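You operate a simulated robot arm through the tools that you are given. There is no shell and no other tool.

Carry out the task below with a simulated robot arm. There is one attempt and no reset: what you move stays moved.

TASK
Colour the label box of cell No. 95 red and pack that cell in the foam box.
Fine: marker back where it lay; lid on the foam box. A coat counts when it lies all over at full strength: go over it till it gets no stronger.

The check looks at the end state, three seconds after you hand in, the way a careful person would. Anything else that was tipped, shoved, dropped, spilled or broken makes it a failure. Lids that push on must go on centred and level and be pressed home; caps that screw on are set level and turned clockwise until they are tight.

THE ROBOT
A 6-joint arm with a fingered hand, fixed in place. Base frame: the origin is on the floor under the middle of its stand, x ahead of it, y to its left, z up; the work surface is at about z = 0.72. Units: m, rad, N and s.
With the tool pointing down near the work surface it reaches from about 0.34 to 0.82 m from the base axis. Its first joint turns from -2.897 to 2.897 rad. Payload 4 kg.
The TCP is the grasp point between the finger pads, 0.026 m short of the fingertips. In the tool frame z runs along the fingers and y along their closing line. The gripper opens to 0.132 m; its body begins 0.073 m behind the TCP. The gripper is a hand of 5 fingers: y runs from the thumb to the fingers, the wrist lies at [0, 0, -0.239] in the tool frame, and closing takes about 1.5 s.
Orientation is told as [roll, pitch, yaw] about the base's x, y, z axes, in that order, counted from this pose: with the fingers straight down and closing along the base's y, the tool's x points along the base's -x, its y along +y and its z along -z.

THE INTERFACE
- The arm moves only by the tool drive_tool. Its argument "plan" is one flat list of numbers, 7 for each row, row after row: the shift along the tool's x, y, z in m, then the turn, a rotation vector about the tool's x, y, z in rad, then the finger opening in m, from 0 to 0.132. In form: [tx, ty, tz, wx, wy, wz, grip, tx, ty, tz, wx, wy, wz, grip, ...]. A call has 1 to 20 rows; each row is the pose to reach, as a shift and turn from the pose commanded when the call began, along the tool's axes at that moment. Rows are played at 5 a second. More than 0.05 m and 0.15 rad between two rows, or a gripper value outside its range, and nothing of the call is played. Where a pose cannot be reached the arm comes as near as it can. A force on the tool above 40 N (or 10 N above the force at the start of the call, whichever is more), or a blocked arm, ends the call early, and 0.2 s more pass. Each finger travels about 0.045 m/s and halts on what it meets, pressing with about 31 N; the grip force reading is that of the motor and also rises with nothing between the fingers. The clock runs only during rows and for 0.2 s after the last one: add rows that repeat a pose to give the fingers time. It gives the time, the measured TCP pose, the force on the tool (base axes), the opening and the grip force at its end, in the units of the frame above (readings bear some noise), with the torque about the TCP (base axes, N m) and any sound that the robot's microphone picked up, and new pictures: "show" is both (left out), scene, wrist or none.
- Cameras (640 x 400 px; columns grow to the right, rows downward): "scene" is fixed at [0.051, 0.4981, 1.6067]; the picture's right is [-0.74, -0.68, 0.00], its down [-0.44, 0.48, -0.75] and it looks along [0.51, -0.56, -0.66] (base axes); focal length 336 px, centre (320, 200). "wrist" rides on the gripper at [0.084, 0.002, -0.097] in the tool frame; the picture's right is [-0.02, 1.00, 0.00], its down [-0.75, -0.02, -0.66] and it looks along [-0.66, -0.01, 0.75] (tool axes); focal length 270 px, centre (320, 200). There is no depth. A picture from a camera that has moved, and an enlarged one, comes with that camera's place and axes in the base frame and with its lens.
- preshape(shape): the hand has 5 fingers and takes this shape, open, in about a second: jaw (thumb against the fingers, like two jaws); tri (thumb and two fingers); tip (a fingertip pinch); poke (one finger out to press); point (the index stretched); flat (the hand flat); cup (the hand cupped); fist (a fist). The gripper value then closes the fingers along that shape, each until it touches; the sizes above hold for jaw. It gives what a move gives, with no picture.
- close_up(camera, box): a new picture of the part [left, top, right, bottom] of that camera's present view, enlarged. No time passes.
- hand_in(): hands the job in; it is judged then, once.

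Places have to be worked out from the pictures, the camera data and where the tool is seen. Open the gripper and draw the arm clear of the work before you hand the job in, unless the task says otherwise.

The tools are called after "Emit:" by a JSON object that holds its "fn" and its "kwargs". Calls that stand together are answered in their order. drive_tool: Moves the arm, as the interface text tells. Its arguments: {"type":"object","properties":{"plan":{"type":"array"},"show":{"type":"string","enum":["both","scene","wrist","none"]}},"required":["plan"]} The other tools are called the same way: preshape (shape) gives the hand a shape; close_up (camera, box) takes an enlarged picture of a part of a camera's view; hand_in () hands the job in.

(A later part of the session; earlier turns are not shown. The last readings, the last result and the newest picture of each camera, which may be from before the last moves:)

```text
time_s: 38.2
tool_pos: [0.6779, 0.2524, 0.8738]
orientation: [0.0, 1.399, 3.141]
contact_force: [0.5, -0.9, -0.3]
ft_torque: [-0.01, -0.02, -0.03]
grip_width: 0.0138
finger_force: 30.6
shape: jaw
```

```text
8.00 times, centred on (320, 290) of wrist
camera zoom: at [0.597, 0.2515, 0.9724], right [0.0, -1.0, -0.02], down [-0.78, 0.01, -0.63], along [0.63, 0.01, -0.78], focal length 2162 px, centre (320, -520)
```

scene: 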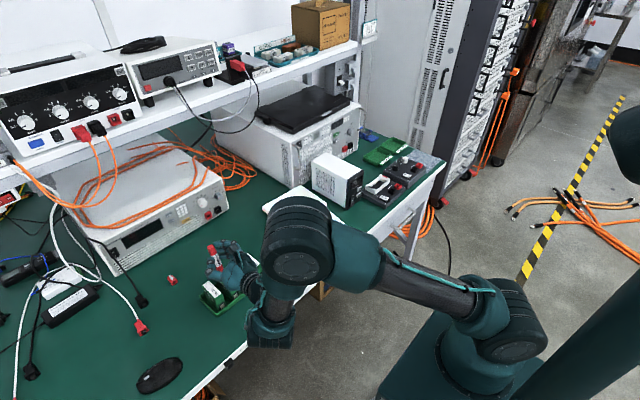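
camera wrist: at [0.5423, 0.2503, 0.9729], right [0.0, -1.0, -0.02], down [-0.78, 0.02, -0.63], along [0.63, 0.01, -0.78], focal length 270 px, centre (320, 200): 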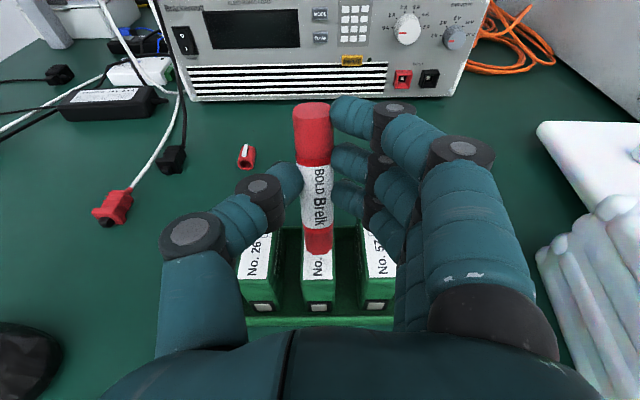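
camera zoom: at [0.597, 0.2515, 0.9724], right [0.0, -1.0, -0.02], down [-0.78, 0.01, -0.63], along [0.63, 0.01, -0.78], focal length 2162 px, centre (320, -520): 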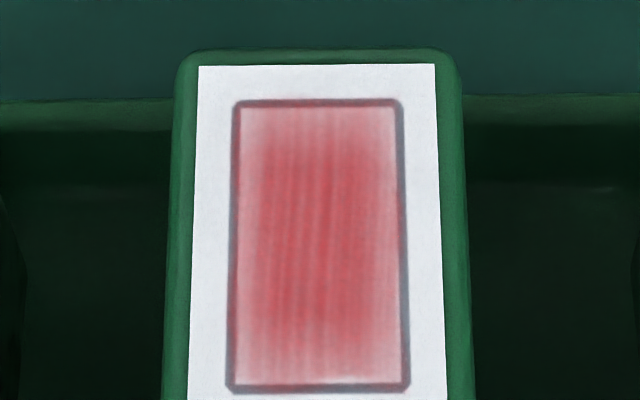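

Edges and far end are still lighter, and the cell has slid about 2 mm toward me in its slot. I set the nib down again at the reference height, to check how much contact force remains.

Emit:
{"fn": "drive_tool", "kwargs": {"plan": [-0.0131, 0.0005, -0.0231, 0, 0, 0, 0.01, -0.016, 0.0005, -0.0226, 0, 0, 0, 0.01, -0.016, 0.0005, -0.0226, 0, 0, 0, 0.01], "show": "none"}}

Emit:
{"fn": "close_up", "kwargs": {"camera": "wrist", "box": [260, 200, 380, 275]}}

```text
time_s: 39.0
tool_pos: [0.653, 0.2507, 0.8628]
orientation: [-0.005, 1.402, 3.14]
contact_force: [0.1, -1.3, 7.7]
ft_torque: [-0.01, -0.12, 0.03]
grip_width: 0.0135
finger_force: 31.5
shape: jaw
```

```text
5.33 times, centred on (320, 238) of wrist
camera zoom: at [0.5719, 0.2511, 0.9615], right [0.0, -1.0, -0.02], down [-0.78, 0.01, -0.63], along [0.63, 0.01, -0.78], focal length 1442 px, centre (320, 0)
```

zoom: 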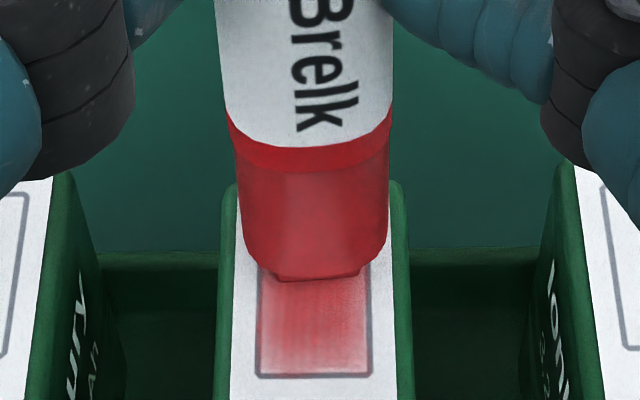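

Force is still about 7.7 N; the marker has pivoted slightly in the grip (nib about 3 mm forward) and the cell slid back, so the nib now sits over the far part of the box. I lift and look at whether this static press added ink there.

Emit:
{"fn": "drive_tool", "kwargs": {"plan": [0.004, 0, -0.0005, 0, 0, 0, 0.01, 0.016, -0.0005, 0.0226, 0, 0, 0, 0.01, 0.016, -0.0005, 0.0226, 0, 0, 0, 0.01], "show": "none"}}

Emit:
{"fn": "close_up", "kwargs": {"camera": "wrist", "box": [280, 265, 360, 315]}}

Emit:
{"fn": "close_up", "kwargs": {"camera": "wrist", "box": [180, 60, 500, 320]}}

```text
time_s: 39.8
tool_pos: [0.6783, 0.2521, 0.8744]
orientation: [-0.004, 1.4, 3.139]
contact_force: [0.0, -0.9, 0.1]
ft_torque: [-0.04, -0.01, -0.03]
grip_width: 0.0137
finger_force: 30.8
shape: jaw
```

```text
8.00 times, centred on (320, 290) of wrist
camera zoom: at [0.5976, 0.2512, 0.973], right [0.0, -1.0, -0.02], down [-0.78, 0.02, -0.63], along [0.63, 0.01, -0.78], focal length 2162 px, centre (320, -520)
```

zoom: 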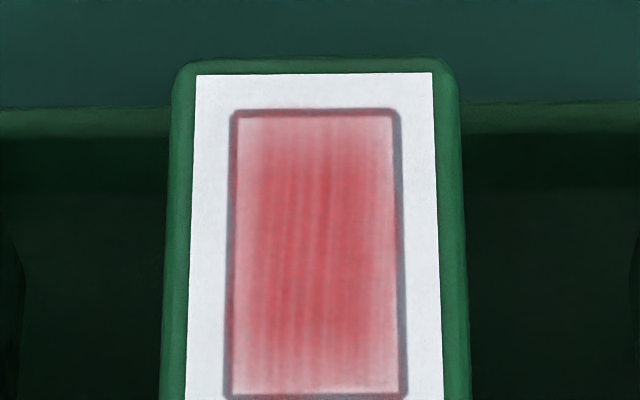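

```text
1.54 times, centred on (340, 190) of wrist
camera zoom: at [0.5976, 0.2512, 0.973], right [0.0, -1.0, -0.02], down [-0.78, 0.02, -0.63], along [0.63, 0.01, -0.78], focal length 416 px, centre (289, 215)
```

zoom: 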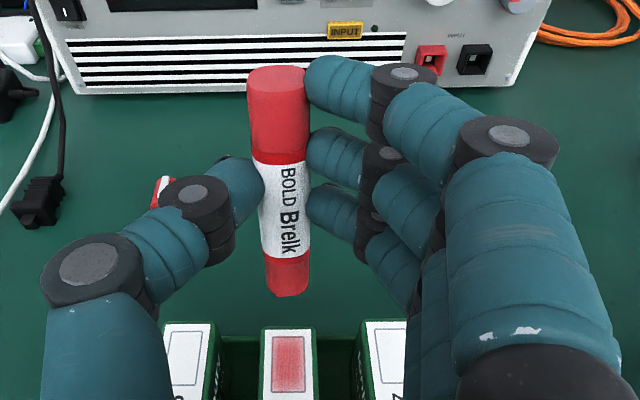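

A static press adds no ink; it takes strokes, and the brush is softer at its rim, so edges need the nib centre nearer the lines. I stroke along the left edge, right edge and mid-left with a slightly lighter press over the full box length.

Emit:
{"fn": "drive_tool", "kwargs": {"plan": [-0.0121, -0.006, -0.0172, 0, 0, 0, 0.01, -0.0146, -0.006, -0.0167, 0, 0, 0, 0.01, -0.0158, -0.006, -0.0239, 0, 0, 0, 0.01, -0.0171, -0.006, -0.0312, 0, 0, 0, 0.01, -0.0183, -0.006, -0.0384, 0, 0, 0, 0.01, -0.0158, -0.006, -0.0389, 0, 0, 0, 0.01, -0.0121, 0.005, -0.0172, 0, 0, 0, 0.01, -0.0146, 0.005, -0.0167, 0, 0, 0, 0.01, -0.0158, 0.005, -0.0239, 0, 0, 0, 0.01, -0.0171, 0.005, -0.0312, 0, 0, 0, 0.01, -0.0183, 0.005, -0.0384, 0, 0, 0, 0.01, -0.0158, 0.005, -0.0389, 0, 0, 0, 0.01, -0.0121, -0.003, -0.0172, 0, 0, 0, 0.01, -0.0146, -0.003, -0.0167, 0, 0, 0, 0.01, -0.0158, -0.003, -0.0239, 0, 0, 0, 0.01, -0.0171, -0.003, -0.0312, 0, 0, 0, 0.01, -0.0183, -0.003, -0.0384, 0, 0, 0, 0.01, -0.0158, -0.003, -0.0389, 0, 0, 0, 0.01, 0, 0, 0, 0, 0, 0, 0.01, 0, 0, 0, 0, 0, 0, 0.01], "show": "none"}}

Emit:
{"fn": "close_up", "kwargs": {"camera": "wrist", "box": [280, 270, 360, 320]}}

```text
time_s: 44.0
tool_pos: [0.6786, 0.2518, 0.8757]
orientation: [-0.004, 1.401, 3.139]
contact_force: [0.0, 0.2, -0.3]
ft_torque: [0.01, 0.01, -0.04]
grip_width: 0.0135
finger_force: 30.9
shape: jaw
```

```text
8.00 times, centred on (320, 295) of wrist
camera zoom: at [0.5981, 0.2515, 0.9737], right [0.0, -1.0, -0.02], down [-0.78, 0.02, -0.63], along [0.63, 0.01, -0.78], focal length 2162 px, centre (320, -560)
```

zoom: 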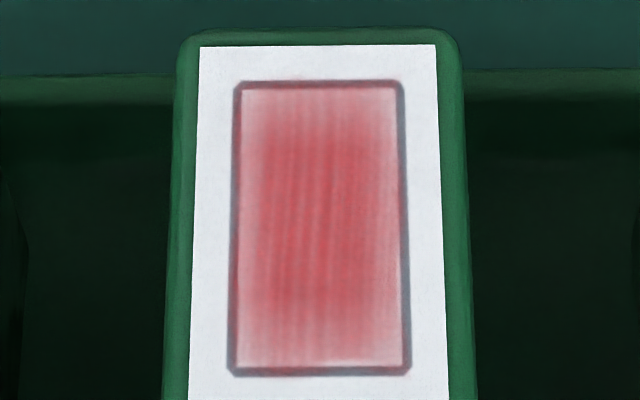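

Ink builds up slowly per stroke. I make one slow centre stroke with the full press and stop in contact mid-way, to read the drag force and see where the nib sits relative to the box now.

Emit:
{"fn": "drive_tool", "kwargs": {"plan": [-0.0121, 0, -0.0172, 0, 0, 0, 0.01, -0.015, 0, -0.0167, 0, 0, 0, 0.01, -0.0155, 0, -0.0197, 0, 0, 0, 0.01, -0.016, 0, -0.0226, 0, 0, 0, 0.01, -0.0165, 0, -0.0256, 0, 0, 0, 0.01, -0.017, 0, -0.0286, 0, 0, 0, 0.01], "show": "none"}}

Emit:
{"fn": "close_up", "kwargs": {"camera": "wrist", "box": [260, 200, 380, 275]}}

```text
time_s: 45.4
tool_pos: [0.6465, 0.2508, 0.8627]
orientation: [-0.003, 1.401, 3.139]
contact_force: [2.6, 0.0, 7.6]
ft_torque: [0.05, -0.43, 0.0]
grip_width: 0.0137
finger_force: 30.9
shape: jaw
```

```text
5.33 times, centred on (320, 238) of wrist
camera zoom: at [0.5662, 0.2512, 0.9615], right [0.0, -1.0, -0.02], down [-0.78, 0.02, -0.63], along [0.63, 0.01, -0.78], focal length 1442 px, centre (320, 0)
```

zoom: 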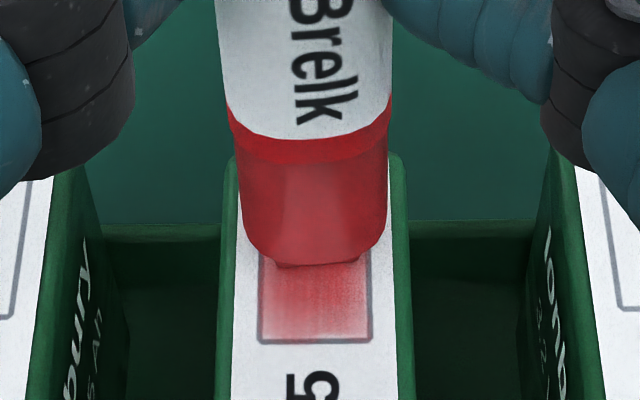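

Drag is about 2.6 N at 7.6 N press. I finish this stroke to the near end, lift and look at the effect of one slow stroke.

Emit:
{"fn": "drive_tool", "kwargs": {"plan": [-0.0005, 0, -0.003, 0, 0, 0, 0.01, -0.001, 0, -0.0059, 0, 0, 0, 0.01, -0.0015, 0, -0.0089, 0, 0, 0, 0.01, -0.0019, 0, -0.0113, 0, 0, 0, 0.01, 0.002, 0, -0.0118, 0, 0, 0, 0.01, 0.0095, 0, 0.0086, 0, 0, 0, 0.01, 0.017, 0, 0.0286, 0, 0, 0, 0.01, 0.017, 0, 0.0286, 0, 0, 0, 0.01], "show": "none"}}

Emit:
{"fn": "close_up", "kwargs": {"camera": "wrist", "box": [280, 270, 360, 320]}}

```text
time_s: 47.2
tool_pos: [0.6779, 0.2506, 0.8743]
orientation: [-0.004, 1.401, 3.139]
contact_force: [-0.4, 0.1, 0.2]
ft_torque: [-0.01, -0.02, 0.0]
grip_width: 0.0136
finger_force: 30.6
shape: jaw
```

```text
8.00 times, centred on (320, 295) of wrist
camera zoom: at [0.5979, 0.2511, 0.9733], right [0.0, -1.0, -0.02], down [-0.78, 0.02, -0.63], along [0.63, 0.01, -0.78], focal length 2162 px, centre (320, -560)
```

zoom: 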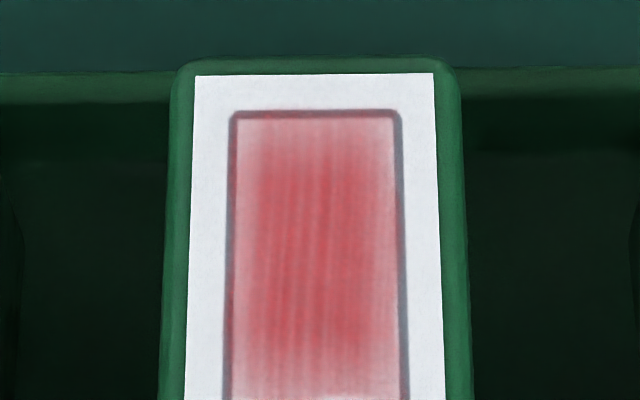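

The cell was dragged along with the nib at this press, so little ink went down. With about 2 N the cell's own weight should hold it, so I test a light press (0.7 mm higher) with back-and-forth strokes on the centre lane and read the force.

Emit:
{"fn": "drive_tool", "kwargs": {"plan": [-0.0135, 0, -0.0251, 0, 0, 0, 0.01, -0.0157, 0, -0.0247, 0, 0, 0, 0.01, -0.0164, 0, -0.029, 0, 0, 0, 0.01, -0.0172, 0, -0.0334, 0, 0, 0, 0.01, -0.0179, 0, -0.0376, 0, 0, 0, 0.01, -0.0186, 0, -0.042, 0, 0, 0, 0.01, -0.0179, 0, -0.0376, 0, 0, 0, 0.01, -0.0172, 0, -0.0334, 0, 0, 0, 0.01, -0.0164, 0, -0.029, 0, 0, 0, 0.01, -0.0157, 0, -0.0247, 0, 0, 0, 0.01, -0.0164, 0, -0.029, 0, 0, 0, 0.01, -0.0172, 0, -0.0334, 0, 0, 0, 0.01], "show": "none"}}

Emit:
{"fn": "close_up", "kwargs": {"camera": "wrist", "box": [260, 200, 380, 275]}}

```text
time_s: 49.8
tool_pos: [0.6418, 0.2502, 0.863]
orientation: [-0.005, 1.399, 3.14]
contact_force: [0.0, 0.2, 0.9]
ft_torque: [0.02, -0.06, -0.03]
grip_width: 0.0137
finger_force: 30.9
shape: jaw
```

```text
5.33 times, centred on (320, 238) of wrist
camera zoom: at [0.5613, 0.2505, 0.9619], right [0.0, -1.0, -0.02], down [-0.78, 0.02, -0.63], along [0.63, 0.01, -0.78], focal length 1442 px, centre (320, 0)
```

zoom: 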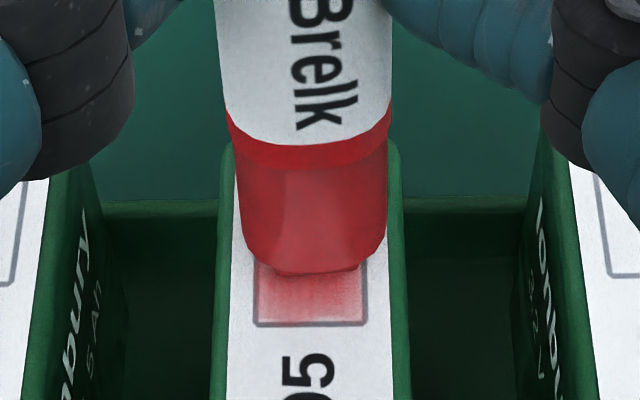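

At about 1 N the cell stayed put. I lift and check the ink.

Emit:
{"fn": "drive_tool", "kwargs": {"plan": [0.004, 0, -0.0005, 0, 0, 0, 0.01, 0.0105, 0, 0.0165, 0, 0, 0, 0.01, 0.0172, 0, 0.0334, 0, 0, 0, 0.01, 0.0172, 0, 0.0334, 0, 0, 0, 0.01], "show": "none"}}

Emit:
{"fn": "close_up", "kwargs": {"camera": "wrist", "box": [280, 275, 360, 325]}}

```text
time_s: 50.8
tool_pos: [0.6778, 0.2516, 0.8726]
orientation: [-0.003, 1.4, 3.141]
contact_force: [0.5, 0.1, 0.2]
ft_torque: [0.02, -0.01, 0.03]
grip_width: 0.0137
finger_force: 31.4
shape: jaw
```

```text
8.00 times, centred on (320, 300) of wrist
camera zoom: at [0.5977, 0.2507, 0.9729], right [0.0, -1.0, -0.02], down [-0.78, 0.02, -0.63], along [0.63, 0.01, -0.78], focal length 2162 px, centre (320, -600)
```

zoom: 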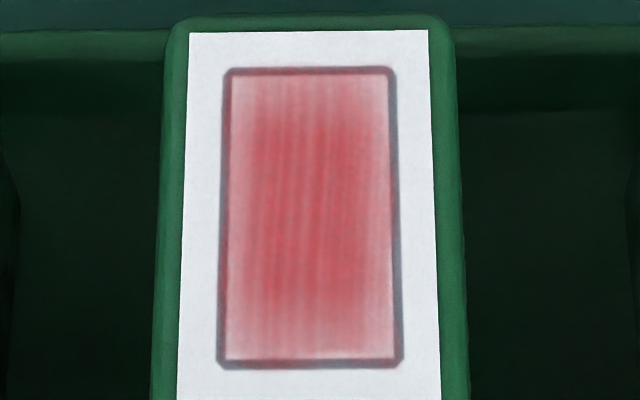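

Light two-way strokes deepen the ink and leave the cell in place. I now work the left and right edge lanes this way, lifting for each sideways shift.

Emit:
{"fn": "drive_tool", "kwargs": {"plan": [-0.013, -0.0066, -0.0222, 0, 0, 0, 0.01, -0.0153, -0.0066, -0.0218, 0, 0, 0, 0.01, -0.0165, -0.0066, -0.0289, 0, 0, 0, 0.01, -0.0177, -0.0066, -0.0358, 0, 0, 0, 0.01, -0.0189, -0.0066, -0.0429, 0, 0, 0, 0.01, -0.0166, -0.0045, -0.0433, 0, 0, 0, 0.01, -0.0189, -0.0045, -0.0429, 0, 0, 0, 0.01, -0.0177, -0.0045, -0.0358, 0, 0, 0, 0.01, -0.0165, -0.0045, -0.0289, 0, 0, 0, 0.01, -0.0153, -0.0045, -0.0218, 0, 0, 0, 0.01, -0.013, 0.0054, -0.0222, 0, 0, 0, 0.01, -0.0153, 0.0054, -0.0218, 0, 0, 0, 0.01, -0.0165, 0.0054, -0.0289, 0, 0, 0, 0.01, -0.0177, 0.0054, -0.0358, 0, 0, 0, 0.01, -0.0189, 0.0054, -0.0429, 0, 0, 0, 0.01, -0.0166, 0.0033, -0.0433, 0, 0, 0, 0.01, -0.0189, 0.0033, -0.0429, 0, 0, 0, 0.01, -0.0177, 0.0033, -0.0358, 0, 0, 0, 0.01, -0.0165, 0.0033, -0.0289, 0, 0, 0, 0.01, -0.0153, 0.0033, -0.0218, 0, 0, 0, 0.01], "show": "none"}}

Emit:
{"fn": "close_up", "kwargs": {"camera": "wrist", "box": [260, 220, 380, 295]}}

```text
time_s: 55.0
tool_pos: [0.654, 0.2485, 0.8625]
orientation: [-0.004, 1.403, 3.138]
contact_force: [-3.8, -0.4, 12.2]
ft_torque: [-0.12, 0.09, -0.02]
grip_width: 0.0139
finger_force: 30.6
shape: jaw
```

```text
5.33 times, centred on (320, 258) of wrist
camera zoom: at [0.5732, 0.2486, 0.962], right [0.0, -1.0, -0.02], down [-0.78, 0.02, -0.63], along [0.63, 0.01, -0.78], focal length 1442 px, centre (320, -107)
```

zoom: 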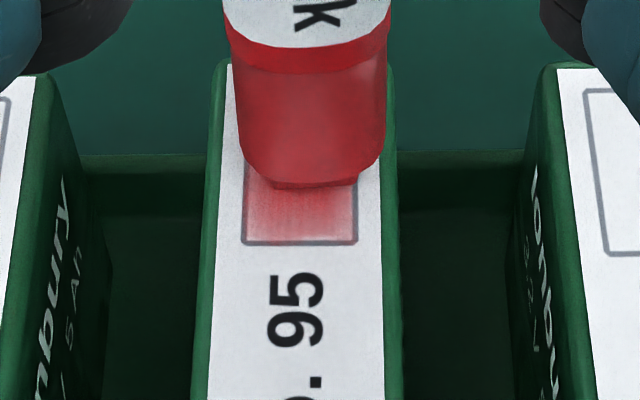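

Force reads 12 N here, more than expected at this height. I lift straight up and look before going on.

Emit:
{"fn": "drive_tool", "kwargs": {"plan": [0.004, 0, -0.0007, 0, 0, 0, 0.01, 0.0112, 0, -0.0019, 0, 0, 0, 0.01, 0.0153, -0.0033, 0.0218, 0, 0, 0, 0.01, 0.0153, -0.0033, 0.0218, 0, 0, 0, 0.01], "show": "wrist"}}

Emit:
{"fn": "close_up", "kwargs": {"camera": "wrist", "box": [280, 275, 360, 325]}}

```text
time_s: 56.0
tool_pos: [0.6775, 0.2509, 0.8737]
orientation: [-0.003, 1.4, 3.141]
contact_force: [0.2, -0.5, -0.4]
ft_torque: [-0.01, 0.01, 0.02]
grip_width: 0.0136
finger_force: 30.9
shape: jaw
camera wrist: at [0.5975, 0.2511, 0.973], right [0.0, -1.0, -0.02], down [-0.78, 0.02, -0.63], along [0.63, 0.01, -0.78], focal length 270 px, centre (320, 200)
```

wrist: 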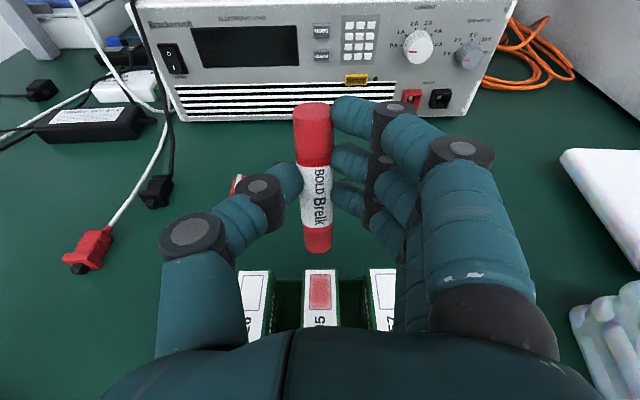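

```text
8.00 times, centred on (320, 300) of wrist
camera zoom: at [0.5975, 0.2511, 0.973], right [0.0, -1.0, -0.02], down [-0.78, 0.02, -0.63], along [0.63, 0.01, -0.78], focal length 2162 px, centre (320, -600)
```

zoom: 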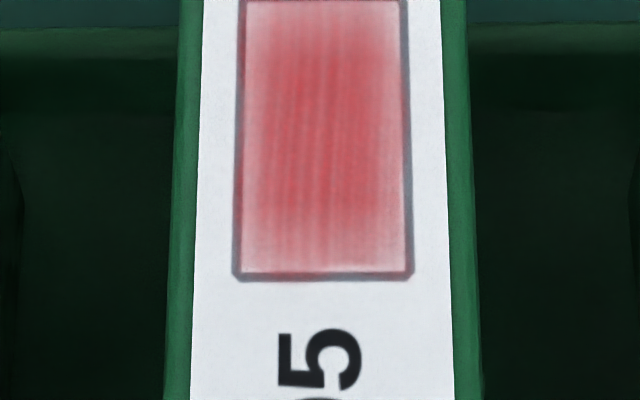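

The heavier contact pushed the cell forward about 7 mm, back to roughly its starting place in the slot; the edges are redder now. I check the nib's position in the grip before continuing more gently.

Emit:
{"fn": "close_up", "kwargs": {"camera": "wrist", "box": [260, 200, 380, 275]}}

Emit:
{"fn": "close_up", "kwargs": {"camera": "wrist", "box": [220, 255, 420, 345]}}

```text
5.33 times, centred on (320, 238) of wrist
camera zoom: at [0.5975, 0.2511, 0.973], right [0.0, -1.0, -0.02], down [-0.78, 0.02, -0.63], along [0.63, 0.01, -0.78], focal length 1442 px, centre (320, 0)
```

zoom: 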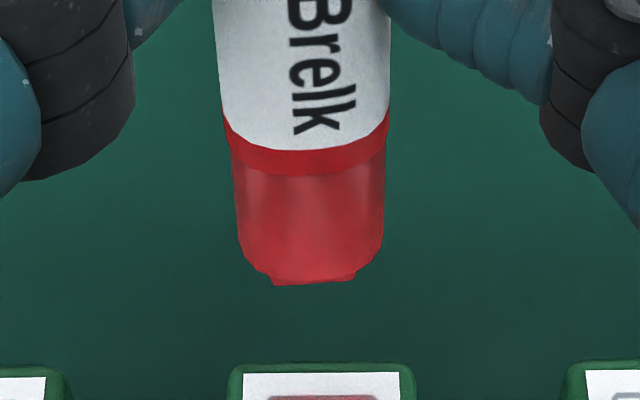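

```text
3.20 times, centred on (320, 300) of wrist
camera zoom: at [0.5975, 0.2511, 0.973], right [0.0, -1.0, -0.02], down [-0.78, 0.02, -0.63], along [0.63, 0.01, -0.78], focal length 865 px, centre (320, -120)
```

zoom: 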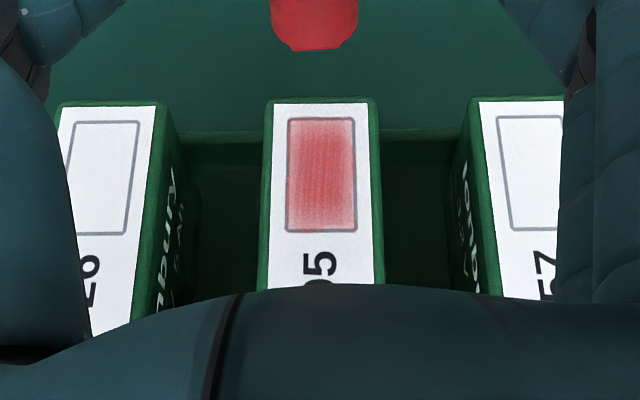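

Cell 95 is back level with its neighbours, which are undisturbed. I approach the box centre again 1.2 mm above the old reference to find a light contact.

Emit:
{"fn": "drive_tool", "kwargs": {"plan": [-0.0125, -0.0006, -0.025, 0, 0, 0, 0.01, -0.0151, -0.0006, -0.0245, 0, 0, 0, 0.01, -0.0151, -0.0006, -0.0245, 0, 0, 0, 0.01], "show": "none"}}

```text
time_s: 56.8
tool_pos: [0.6506, 0.251, 0.8641]
orientation: [-0.001, 1.4, 3.139]
contact_force: [0.5, 0.9, 0.8]
ft_torque: [0.02, -0.06, -0.03]
grip_width: 0.0138
finger_force: 31.2
shape: jaw
```

Possibly just touching (0.8 N). I lower by 0.4 mm and read again.

Emit:
{"fn": "drive_tool", "kwargs": {"plan": [-0.0004, 0, 0.0001, 0, 0, 0, 0.01, -0.0004, 0, 0.0001, 0, 0, 0, 0.01], "show": "none"}}

```text
time_s: 57.4
tool_pos: [0.6516, 0.2517, 0.8625]
orientation: [-0.002, 1.398, 3.142]
contact_force: [-0.1, 0.0, 3.8]
ft_torque: [0.01, -0.05, -0.01]
grip_width: 0.0139
finger_force: 31.4
shape: jaw
```

3.8 N at this height, so contact starts about 0.5 mm higher. I run light two-way strokes (about 1.5 N) along the left and right edge lanes, then view.

Emit:
{"fn": "drive_tool", "kwargs": {"plan": [0.0032, 0, -0.0005, 0, 0, 0, 0.01, 0.005, -0.006, 0.01, 0, 0, 0, 0.01, 0.0021, -0.006, 0.0104, 0, 0, 0, 0.01, 0.0009, -0.006, 0.0036, 0, 0, 0, 0.01, -0.0003, -0.006, -0.0034, 0, 0, 0, 0.01, -0.0014, -0.006, -0.0103, 0, 0, 0, 0.01, -0.0003, -0.006, -0.0034, 0, 0, 0, 0.01, 0.0009, -0.006, 0.0036, 0, 0, 0, 0.01, 0.0021, -0.006, 0.0104, 0, 0, 0, 0.01, 0.005, 0.006, 0.01, 0, 0, 0, 0.01, 0.0021, 0.006, 0.0104, 0, 0, 0, 0.01, 0.0009, 0.006, 0.0036, 0, 0, 0, 0.01, -0.0003, 0.006, -0.0034, 0, 0, 0, 0.01, -0.0014, 0.006, -0.0103, 0, 0, 0, 0.01, -0.0003, 0.006, -0.0034, 0, 0, 0, 0.01, 0.0009, 0.006, 0.0036, 0, 0, 0, 0.01, 0.0021, 0.006, 0.0104, 0, 0, 0, 0.01, 0.005, 0.006, 0.01, 0, 0, 0, 0.01, 0.0155, 0.0006, 0.0244, 0, 0, 0, 0.01, 0.0155, 0.0006, 0.0244, 0, 0, 0, 0.01], "show": "none"}}

Emit:
{"fn": "close_up", "kwargs": {"camera": "wrist", "box": [280, 265, 360, 315]}}

Emit:
{"fn": "close_up", "kwargs": {"camera": "wrist", "box": [220, 235, 420, 345]}}

```text
time_s: 61.6
tool_pos: [0.6773, 0.2504, 0.8748]
orientation: [-0.003, 1.399, 3.139]
contact_force: [-0.2, -0.7, 0.2]
ft_torque: [0.02, -0.02, 0.01]
grip_width: 0.0135
finger_force: 31.3
shape: jaw
```

```text
8.00 times, centred on (320, 290) of wrist
camera zoom: at [0.5972, 0.2509, 0.9727], right [0.0, -1.0, -0.02], down [-0.78, 0.02, -0.63], along [0.63, 0.01, -0.78], focal length 2162 px, centre (320, -520)
```

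zoom: 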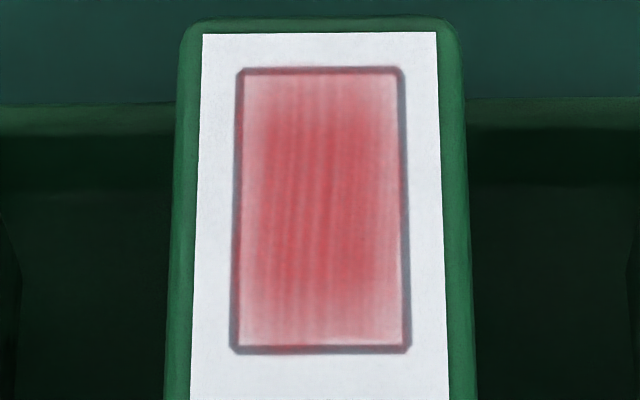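

```text
3.20 times, centred on (320, 290) of wrist
camera zoom: at [0.5972, 0.2509, 0.9727], right [0.0, -1.0, -0.02], down [-0.78, 0.02, -0.63], along [0.63, 0.01, -0.78], focal length 865 px, centre (320, -88)
```

zoom: 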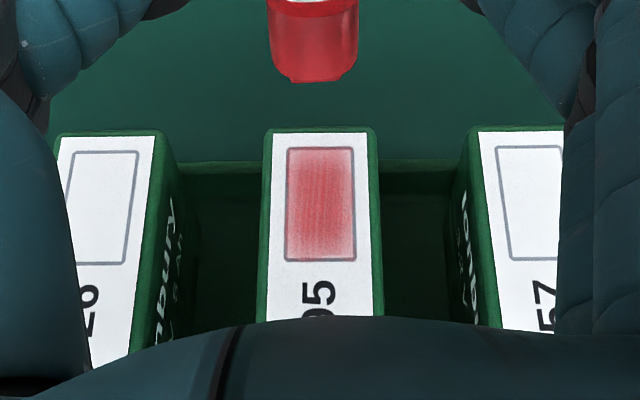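

Light strokes hardly lay ink, so the coat seems to depend on press. I use a middle press (about 4.5 N, below the point where the cell slides), strokes only toward the base, on left, left and right lanes, to see the effect.

Emit:
{"fn": "drive_tool", "kwargs": {"plan": [-0.0106, -0.0046, -0.0144, 0, 0, 0, 0.01, -0.0138, -0.0046, -0.0139, 0, 0, 0, 0.01, -0.015, -0.0046, -0.0208, 0, 0, 0, 0.01, -0.0162, -0.0046, -0.0277, 0, 0, 0, 0.01, -0.0174, -0.0046, -0.0346, 0, 0, 0, 0.01, -0.0142, -0.0046, -0.0351, 0, 0, 0, 0.01, -0.0106, -0.0046, -0.0144, 0, 0, 0, 0.01, -0.0138, -0.0046, -0.0139, 0, 0, 0, 0.01, -0.015, -0.0046, -0.0208, 0, 0, 0, 0.01, -0.0162, -0.0046, -0.0277, 0, 0, 0, 0.01, -0.0174, -0.0046, -0.0346, 0, 0, 0, 0.01, -0.0142, -0.0046, -0.0351, 0, 0, 0, 0.01, -0.0106, 0.0034, -0.0144, 0, 0, 0, 0.01, -0.0138, 0.0034, -0.0139, 0, 0, 0, 0.01, -0.015, 0.0034, -0.0208, 0, 0, 0, 0.01, -0.0162, 0.0034, -0.0277, 0, 0, 0, 0.01, -0.0174, 0.0034, -0.0346, 0, 0, 0, 0.01, -0.0142, 0.0034, -0.0351, 0, 0, 0, 0.01, 0, 0, 0, 0, 0, 0, 0.01, 0, 0, 0, 0, 0, 0, 0.01], "show": "none"}}

Emit:
{"fn": "close_up", "kwargs": {"camera": "wrist", "box": [280, 265, 360, 315]}}

```text
time_s: 65.8
tool_pos: [0.6771, 0.2511, 0.8744]
orientation: [-0.004, 1.399, 3.139]
contact_force: [0.1, 0.3, -0.6]
ft_torque: [0.01, 0.04, 0.02]
grip_width: 0.0136
finger_force: 31.0
shape: jaw
```

```text
8.00 times, centred on (320, 290) of wrist
camera zoom: at [0.5977, 0.2518, 0.9732], right [0.0, -1.0, -0.02], down [-0.78, 0.02, -0.63], along [0.63, 0.01, -0.78], focal length 2162 px, centre (320, -520)
```

zoom: 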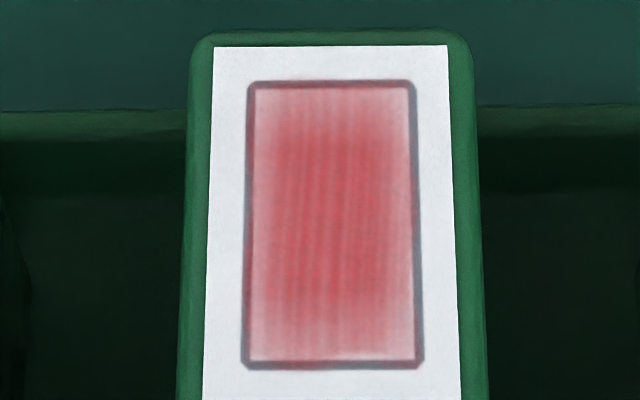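

Improvement is slow. To learn what lays ink, I do a static 2.4 s press on the left lane at mid-length with about 4.5 N, then look for a nib-shaped mark.

Emit:
{"fn": "drive_tool", "kwargs": {"plan": [-0.0125, -0.0046, -0.0252, 0, 0, 0, 0.01, -0.0157, -0.0046, -0.0247, 0, 0, 0, 0.01, -0.0157, -0.0046, -0.0247, 0, 0, 0, 0.01, -0.0157, -0.0046, -0.0247, 0, 0, 0, 0.01, -0.0157, -0.0046, -0.0247, 0, 0, 0, 0.01, -0.0157, -0.0046, -0.0247, 0, 0, 0, 0.01, -0.0157, -0.0046, -0.0247, 0, 0, 0, 0.01, -0.0157, -0.0046, -0.0247, 0, 0, 0, 0.01, -0.0157, -0.0046, -0.0247, 0, 0, 0, 0.01, -0.0157, -0.0046, -0.0247, 0, 0, 0, 0.01, -0.0157, -0.0046, -0.0247, 0, 0, 0, 0.01, -0.0157, -0.0046, -0.0247, 0, 0, 0, 0.01, -0.0157, -0.0046, -0.0247, 0, 0, 0, 0.01, -0.0125, -0.0046, -0.0252, 0, 0, 0, 0.01, 0, 0, 0, 0, 0, 0, 0.01, 0, 0, 0, 0, 0, 0, 0.01], "show": "none"}}

Emit:
{"fn": "close_up", "kwargs": {"camera": "wrist", "box": [280, 265, 360, 315]}}

```text
time_s: 69.2
tool_pos: [0.6774, 0.2511, 0.8741]
orientation: [-0.001, 1.398, 3.144]
contact_force: [0.3, -0.3, 0.3]
ft_torque: [0.0, 0.0, -0.02]
grip_width: 0.0134
finger_force: 31.0
shape: jaw
```

```text
8.00 times, centred on (320, 290) of wrist
camera zoom: at [0.597, 0.2515, 0.9728], right [0.0, -1.0, -0.02], down [-0.78, 0.02, -0.63], along [0.63, 0.01, -0.78], focal length 2162 px, centre (320, -520)
```

zoom: 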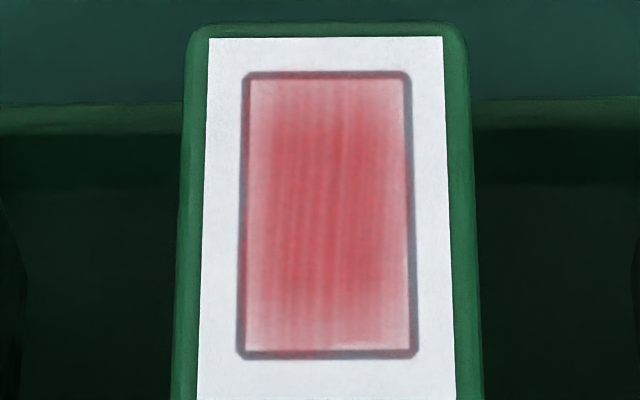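

Static pressing lays nothing; it needs movement. I zoom further to judge how strong the centre is against the edges and corners.

Emit:
{"fn": "close_up", "kwargs": {"camera": "wrist", "box": [306, 271, 338, 291]}}

Emit:
{"fn": "close_up", "kwargs": {"camera": "wrist", "box": [306, 291, 338, 311]}}

```text
16.00 times, centred on (322, 281) of wrist
camera zoom: at [0.597, 0.2515, 0.9728], right [0.0, -1.0, -0.02], down [-0.78, 0.02, -0.63], along [0.63, 0.01, -0.78], focal length 4325 px, centre (288, -1096)
```

zoom: 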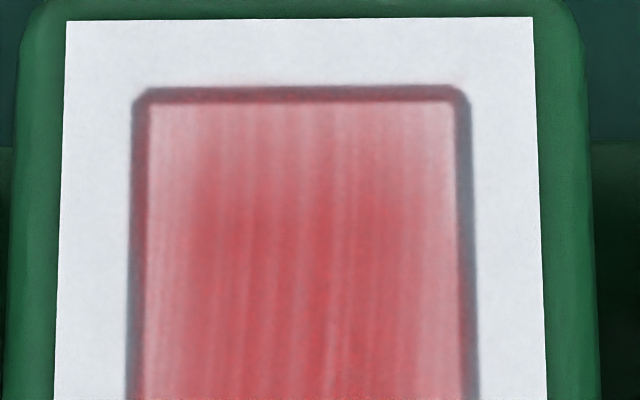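

```text
16.00 times, centred on (322, 301) of wrist
camera zoom: at [0.597, 0.2515, 0.9728], right [0.0, -1.0, -0.02], down [-0.78, 0.02, -0.63], along [0.63, 0.01, -0.78], focal length 4325 px, centre (288, -1416)
```

zoom: 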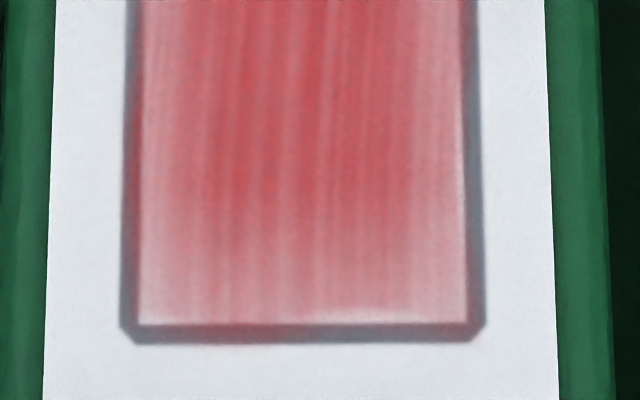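

The zoom shows streaks and paler edges, so it needs many more strokes. The nib now runs 1.2 mm left of the box centre; I do four two-way strokes at about 3.5 N on a left lane (3 mm left of centre) and compare.

Emit:
{"fn": "drive_tool", "kwargs": {"plan": [-0.0108, -0.0018, -0.0154, 0, 0, 0, 0.01, -0.0139, -0.0018, -0.0149, 0, 0, 0, 0.01, -0.0148, -0.0018, -0.02, 0, 0, 0, 0.01, -0.0156, -0.0018, -0.0251, 0, 0, 0, 0.01, -0.0165, -0.0018, -0.0302, 0, 0, 0, 0.01, -0.0174, -0.0018, -0.0353, 0, 0, 0, 0.01, -0.0165, -0.0018, -0.0302, 0, 0, 0, 0.01, -0.0156, -0.0018, -0.0251, 0, 0, 0, 0.01, -0.0148, -0.0018, -0.02, 0, 0, 0, 0.01, -0.0139, -0.0018, -0.0149, 0, 0, 0, 0.01, -0.0148, -0.0018, -0.02, 0, 0, 0, 0.01, -0.0156, -0.0018, -0.0251, 0, 0, 0, 0.01, -0.0165, -0.0018, -0.0302, 0, 0, 0, 0.01, -0.0174, -0.0018, -0.0353, 0, 0, 0, 0.01, -0.0165, -0.0018, -0.0302, 0, 0, 0, 0.01, -0.0156, -0.0018, -0.0251, 0, 0, 0, 0.01, -0.0148, -0.0018, -0.02, 0, 0, 0, 0.01, -0.0139, -0.0018, -0.0149, 0, 0, 0, 0.01, -0.0108, -0.0018, -0.0154, 0, 0, 0, 0.01, 0, 0, 0, 0, 0, 0, 0.01], "show": "none"}}

Emit:
{"fn": "close_up", "kwargs": {"camera": "wrist", "box": [280, 265, 360, 315]}}

```text
time_s: 73.4
tool_pos: [0.6785, 0.2514, 0.8734]
orientation: [-0.004, 1.401, 3.138]
contact_force: [1.0, 0.0, -0.5]
ft_torque: [-0.01, 0.03, 0.03]
grip_width: 0.0139
finger_force: 30.7
shape: jaw
```

```text
8.00 times, centred on (320, 290) of wrist
camera zoom: at [0.598, 0.2512, 0.973], right [0.0, -1.0, -0.02], down [-0.78, 0.02, -0.63], along [0.63, 0.01, -0.78], focal length 2162 px, centre (320, -520)
```

zoom: 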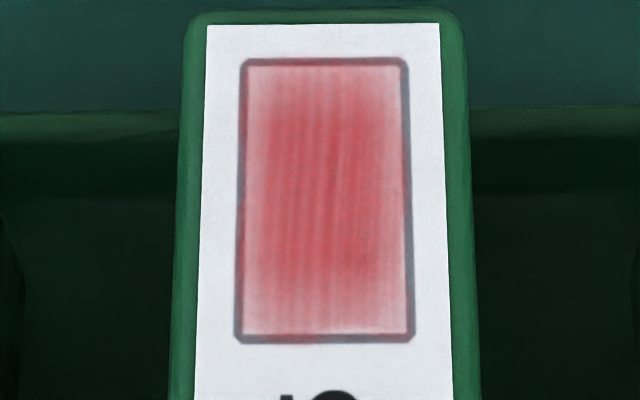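

I compare with the previous 16x close-ups at the same places.

Emit:
{"fn": "close_up", "kwargs": {"camera": "wrist", "box": [306, 269, 338, 289]}}

Emit:
{"fn": "close_up", "kwargs": {"camera": "wrist", "box": [306, 289, 338, 309]}}

Emit:
{"fn": "close_up", "kwargs": {"camera": "wrist", "box": [260, 200, 380, 275]}}

```text
16.00 times, centred on (322, 279) of wrist
camera zoom: at [0.598, 0.2512, 0.973], right [0.0, -1.0, -0.02], down [-0.78, 0.02, -0.63], along [0.63, 0.01, -0.78], focal length 4325 px, centre (288, -1064)
```

zoom: 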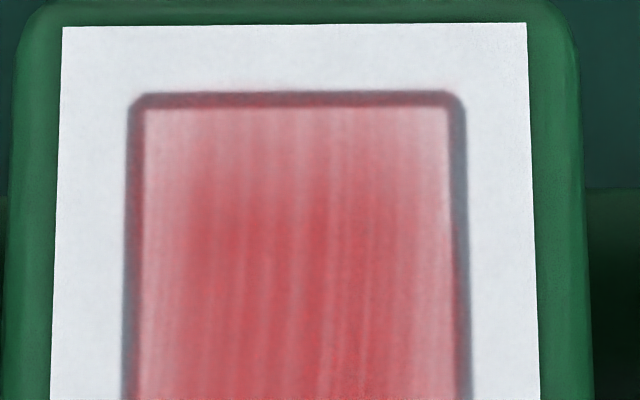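

```text
16.00 times, centred on (322, 299) of wrist
camera zoom: at [0.598, 0.2512, 0.973], right [0.0, -1.0, -0.02], down [-0.78, 0.02, -0.63], along [0.63, 0.01, -0.78], focal length 4325 px, centre (288, -1384)
```

zoom: 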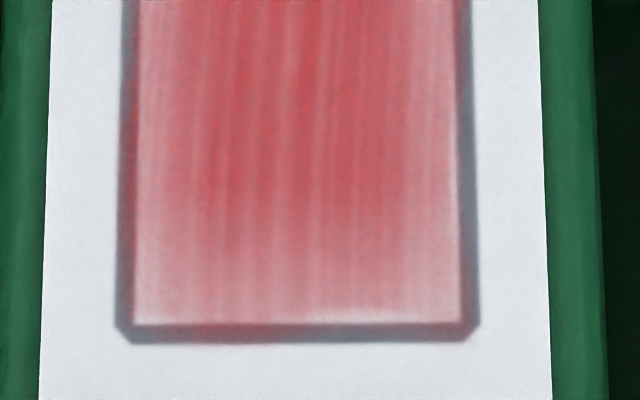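

```text
5.33 times, centred on (320, 238) of wrist
camera zoom: at [0.598, 0.2512, 0.973], right [0.0, -1.0, -0.02], down [-0.78, 0.02, -0.63], along [0.63, 0.01, -0.78], focal length 1442 px, centre (320, 0)
```

zoom: 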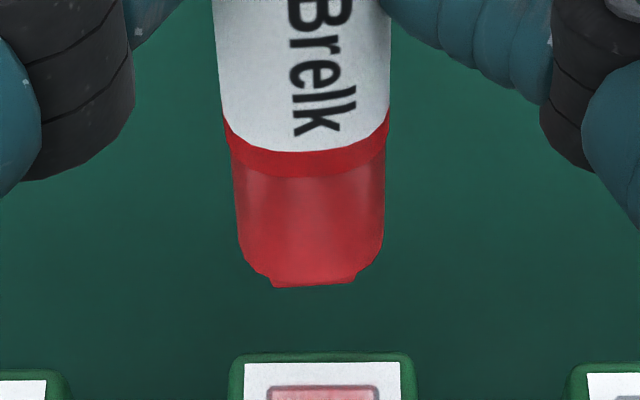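

The left lane did gain a little. Since contact and travel seem to matter more than force, I use a light press and many quick two-way strokes, on the far-left lane and the inner-left lane, covering the full length.

Emit:
{"fn": "drive_tool", "kwargs": {"plan": [-0.0104, -0.004, -0.0134, 0, 0, 0, 0.01, -0.0132, -0.004, -0.013, 0, 0, 0, 0.01, -0.0151, -0.004, -0.0238, 0, 0, 0, 0.01, -0.017, -0.004, -0.0347, 0, 0, 0, 0.01, -0.0151, -0.004, -0.0238, 0, 0, 0, 0.01, -0.0132, -0.004, -0.013, 0, 0, 0, 0.01, -0.0151, -0.004, -0.0238, 0, 0, 0, 0.01, -0.017, -0.004, -0.0347, 0, 0, 0, 0.01, -0.0151, -0.004, -0.0238, 0, 0, 0, 0.01, -0.0132, -0.004, -0.013, 0, 0, 0, 0.01, -0.0132, -0.0005, -0.013, 0, 0, 0, 0.01, -0.0151, -0.0005, -0.0238, 0, 0, 0, 0.01, -0.017, -0.0005, -0.0347, 0, 0, 0, 0.01, -0.0151, -0.0005, -0.0238, 0, 0, 0, 0.01, -0.0132, -0.0005, -0.013, 0, 0, 0, 0.01, -0.0151, -0.0005, -0.0238, 0, 0, 0, 0.01, -0.017, -0.0005, -0.0347, 0, 0, 0, 0.01, -0.0151, -0.0005, -0.0238, 0, 0, 0, 0.01, -0.0151, -0.0005, -0.0238, 0, 0, 0, 0.01], "show": "none"}}

```text
time_s: 77.4
tool_pos: [0.6519, 0.2519, 0.8626]
orientation: [-0.003, 1.4, 3.142]
contact_force: [-2.0, 0.0, 3.9]
ft_torque: [-0.05, 0.05, -0.01]
grip_width: 0.0137
finger_force: 30.9
shape: jaw
```

Contact is there (3.9 N). I lift and look at the result of these eight strokes.

Emit:
{"fn": "drive_tool", "kwargs": {"plan": [0.004, 0, -0.0007, 0, 0, 0, 0.01, 0.0151, 0.0005, 0.0238, 0, 0, 0, 0.01, 0.0151, 0.0005, 0.0238, 0, 0, 0, 0.01], "show": "none"}}

Emit:
{"fn": "close_up", "kwargs": {"camera": "wrist", "box": [280, 265, 360, 315]}}

```text
time_s: 78.2
tool_pos: [0.6773, 0.2502, 0.8738]
orientation: [-0.001, 1.398, 3.142]
contact_force: [-0.1, -0.2, -0.3]
ft_torque: [0.0, -0.02, -0.03]
grip_width: 0.0134
finger_force: 31.0
shape: jaw
```

```text
8.00 times, centred on (320, 290) of wrist
camera zoom: at [0.597, 0.2508, 0.9728], right [0.0, -1.0, -0.02], down [-0.78, 0.01, -0.63], along [0.63, 0.01, -0.78], focal length 2162 px, centre (320, -520)
```

zoom: 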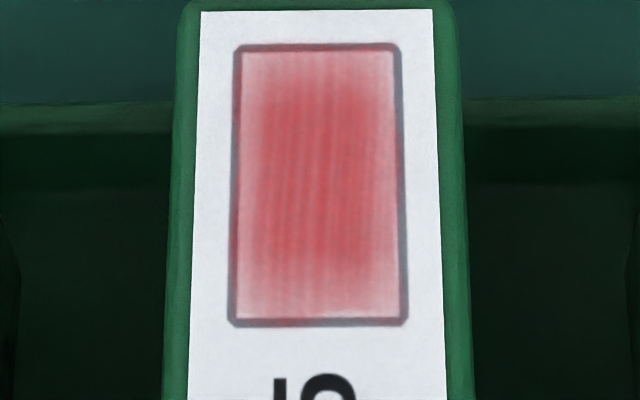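

The left side has become redder. I do the same on the right lanes with slightly more press, then view.

Emit:
{"fn": "drive_tool", "kwargs": {"plan": [-0.0104, 0.0062, -0.0134, 0, 0, 0, 0.01, -0.0134, 0.0062, -0.0129, 0, 0, 0, 0.01, -0.0153, 0.0062, -0.0237, 0, 0, 0, 0.01, -0.0172, 0.0062, -0.0346, 0, 0, 0, 0.01, -0.0153, 0.0062, -0.0237, 0, 0, 0, 0.01, -0.0134, 0.0062, -0.0129, 0, 0, 0, 0.01, -0.0153, 0.0062, -0.0237, 0, 0, 0, 0.01, -0.0172, 0.0062, -0.0346, 0, 0, 0, 0.01, -0.0153, 0.0062, -0.0237, 0, 0, 0, 0.01, -0.0134, 0.0062, -0.0129, 0, 0, 0, 0.01, -0.0134, 0.0035, -0.0129, 0, 0, 0, 0.01, -0.0153, 0.0035, -0.0237, 0, 0, 0, 0.01, -0.0172, 0.0035, -0.0346, 0, 0, 0, 0.01, -0.0153, 0.0035, -0.0237, 0, 0, 0, 0.01, -0.0134, 0.0035, -0.0129, 0, 0, 0, 0.01, -0.0153, 0.0035, -0.0237, 0, 0, 0, 0.01, -0.0172, 0.0035, -0.0346, 0, 0, 0, 0.01, -0.0135, 0.0035, -0.0355, 0, 0, 0, 0.01, 0, 0, 0, 0, 0, 0, 0.01, 0, 0, 0, 0, 0, 0, 0.01], "show": "none"}}

Emit:
{"fn": "close_up", "kwargs": {"camera": "wrist", "box": [280, 265, 360, 315]}}

```text
time_s: 82.4
tool_pos: [0.6783, 0.2504, 0.8732]
orientation: [-0.006, 1.401, 3.141]
contact_force: [0.4, -0.6, 0.1]
ft_torque: [0.02, 0.01, -0.01]
grip_width: 0.0134
finger_force: 30.9
shape: jaw
```

```text
8.00 times, centred on (320, 290) of wrist
camera zoom: at [0.5976, 0.2512, 0.9733], right [0.0, -1.0, -0.02], down [-0.78, 0.02, -0.63], along [0.63, 0.01, -0.78], focal length 2162 px, centre (320, -520)
```

zoom: 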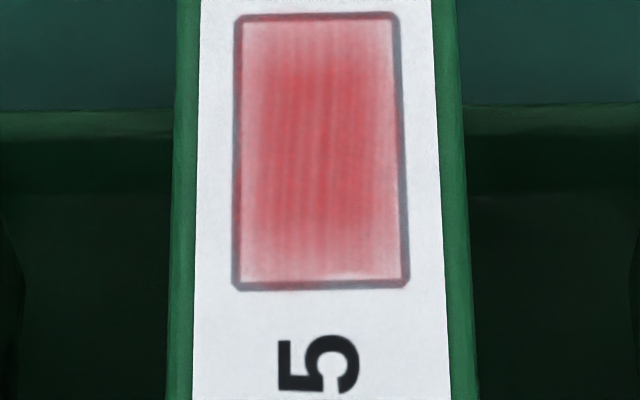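

Little gain on the right and the cell crept forward 3 mm. I repeat the first, effective conditions (slow 15 mm/s, about 7.5 N, strokes toward the base) twice on the right lane; this also pulls the cell back.

Emit:
{"fn": "drive_tool", "kwargs": {"plan": [-0.0101, 0.0049, -0.0114, 0, 0, 0, 0.01, -0.0137, 0.0049, -0.0108, 0, 0, 0, 0.01, -0.0142, 0.0049, -0.0138, 0, 0, 0, 0.01, -0.0147, 0.0049, -0.0167, 0, 0, 0, 0.01, -0.0152, 0.0049, -0.0197, 0, 0, 0, 0.01, -0.0157, 0.0049, -0.0226, 0, 0, 0, 0.01, -0.0162, 0.0049, -0.0256, 0, 0, 0, 0.01, -0.0167, 0.0049, -0.0286, 0, 0, 0, 0.01, -0.0131, 0.0049, -0.0292, 0, 0, 0, 0.01, -0.0101, 0.0049, -0.0114, 0, 0, 0, 0.01, -0.0137, 0.0049, -0.0108, 0, 0, 0, 0.01, -0.0142, 0.0049, -0.0138, 0, 0, 0, 0.01, -0.0147, 0.0049, -0.0167, 0, 0, 0, 0.01, -0.0152, 0.0049, -0.0197, 0, 0, 0, 0.01, -0.0157, 0.0049, -0.0226, 0, 0, 0, 0.01, -0.0162, 0.0049, -0.0256, 0, 0, 0, 0.01, -0.0167, 0.0049, -0.0286, 0, 0, 0, 0.01, -0.0131, 0.0049, -0.0292, 0, 0, 0, 0.01, 0, 0, 0, 0, 0, 0, 0.01, 0, 0, 0, 0, 0, 0, 0.01], "show": "none"}}

Emit:
{"fn": "close_up", "kwargs": {"camera": "wrist", "box": [280, 265, 360, 315]}}

```text
time_s: 86.6
tool_pos: [0.6766, 0.2519, 0.8741]
orientation: [-0.001, 1.4, 3.14]
contact_force: [0.6, -0.1, -0.8]
ft_torque: [0.02, -0.01, 0.01]
grip_width: 0.0135
finger_force: 31.0
shape: jaw
```

```text
8.00 times, centred on (320, 290) of wrist
camera zoom: at [0.5971, 0.2516, 0.973], right [0.0, -1.0, -0.02], down [-0.78, 0.02, -0.63], along [0.63, 0.01, -0.78], focal length 2162 px, centre (320, -520)
```

zoom: 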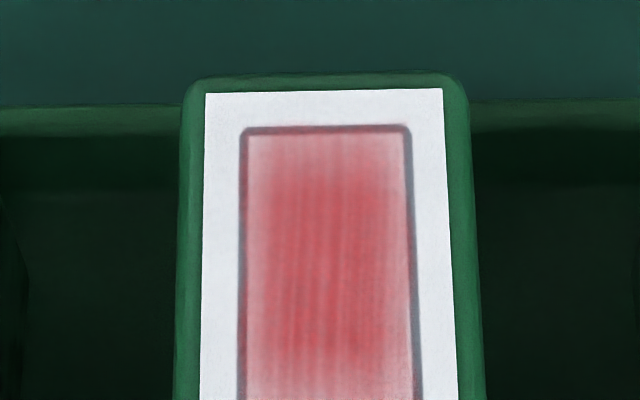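

At that press the cell is simply dragged along. The marker still leans about 0.12 rad, which makes press uneven between directions, so I tilt the hand 0.12 rad more to bring the marker upright for gentle even strokes, and look.

Emit:
{"fn": "drive_tool", "kwargs": {"plan": [0, 0, 0, 0, 0.06, 0, 0.01, 0, 0, 0, 0, 0.12, 0, 0.01, 0, 0, 0, 0, 0.12, 0, 0.01], "show": "both"}}

Emit:
{"fn": "close_up", "kwargs": {"camera": "wrist", "box": [260, 200, 380, 275]}}

Emit:
{"fn": "close_up", "kwargs": {"camera": "scene", "box": [180, 210, 280, 300]}}

```text
time_s: 87.4
tool_pos: [0.6765, 0.2515, 0.8725]
orientation: [-0.007, 1.519, 3.136]
contact_force: [-0.1, 0.4, 0.4]
ft_torque: [0.04, -0.02, 0.0]
grip_width: 0.0135
finger_force: 30.5
shape: jaw
camera wrist: at [0.5854, 0.2514, 0.9624], right [0.0, -1.0, -0.02], down [-0.7, 0.01, -0.72], along [0.72, 0.01, -0.69], focal length 270 px, centre (320, 200)
```

scene: 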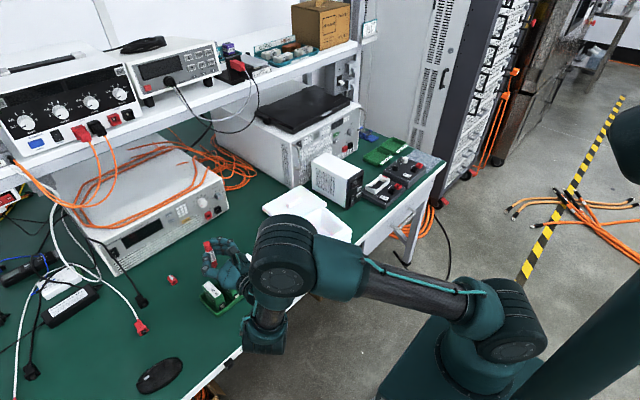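
wrist: 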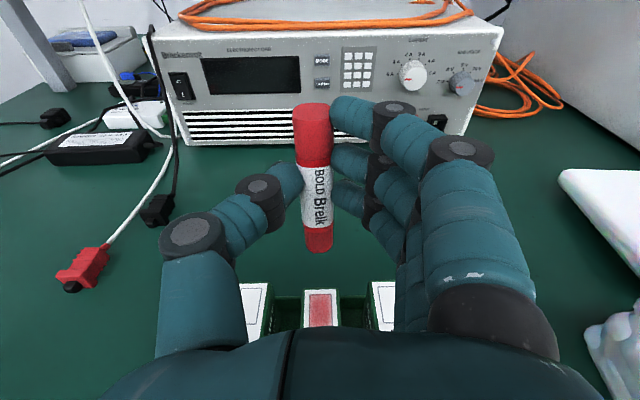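

```text
5.33 times, centred on (320, 238) of wrist
camera zoom: at [0.5854, 0.2514, 0.9624], right [0.0, -1.0, -0.02], down [-0.7, 0.01, -0.72], along [0.72, 0.01, -0.69], focal length 1442 px, centre (320, 0)
```

zoom: 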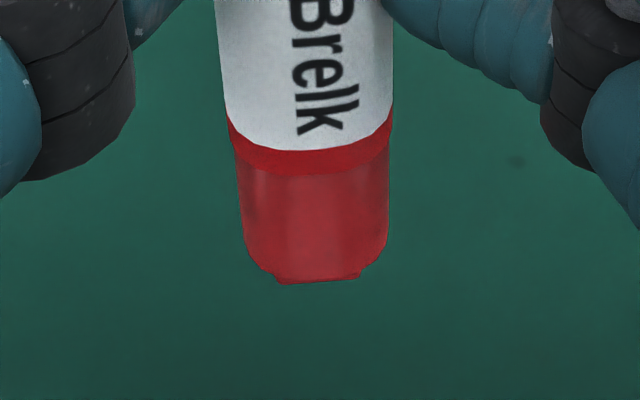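

```text
4.44 times, centred on (230, 255) of scene
camera zoom: at [0.051, 0.4981, 1.6067], right [-0.74, -0.68, 0.0], down [-0.44, 0.48, -0.75], along [0.51, -0.56, -0.66], focal length 1491 px, centre (720, -44)
```

zoom: 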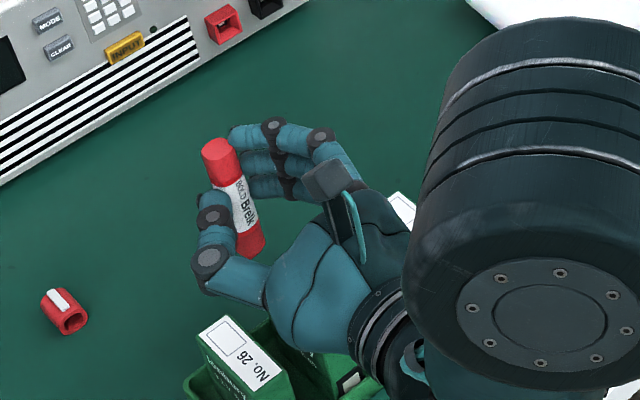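

I locate the box in this new view.

Emit:
{"fn": "close_up", "kwargs": {"camera": "wrist", "box": [280, 285, 360, 335]}}

```text
8.00 times, centred on (320, 310) of wrist
camera zoom: at [0.5854, 0.2514, 0.9624], right [0.0, -1.0, -0.02], down [-0.7, 0.01, -0.72], along [0.72, 0.01, -0.69], focal length 2162 px, centre (320, -680)
```

zoom: 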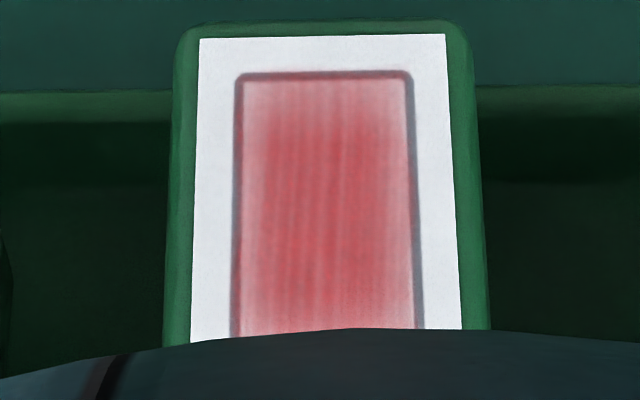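

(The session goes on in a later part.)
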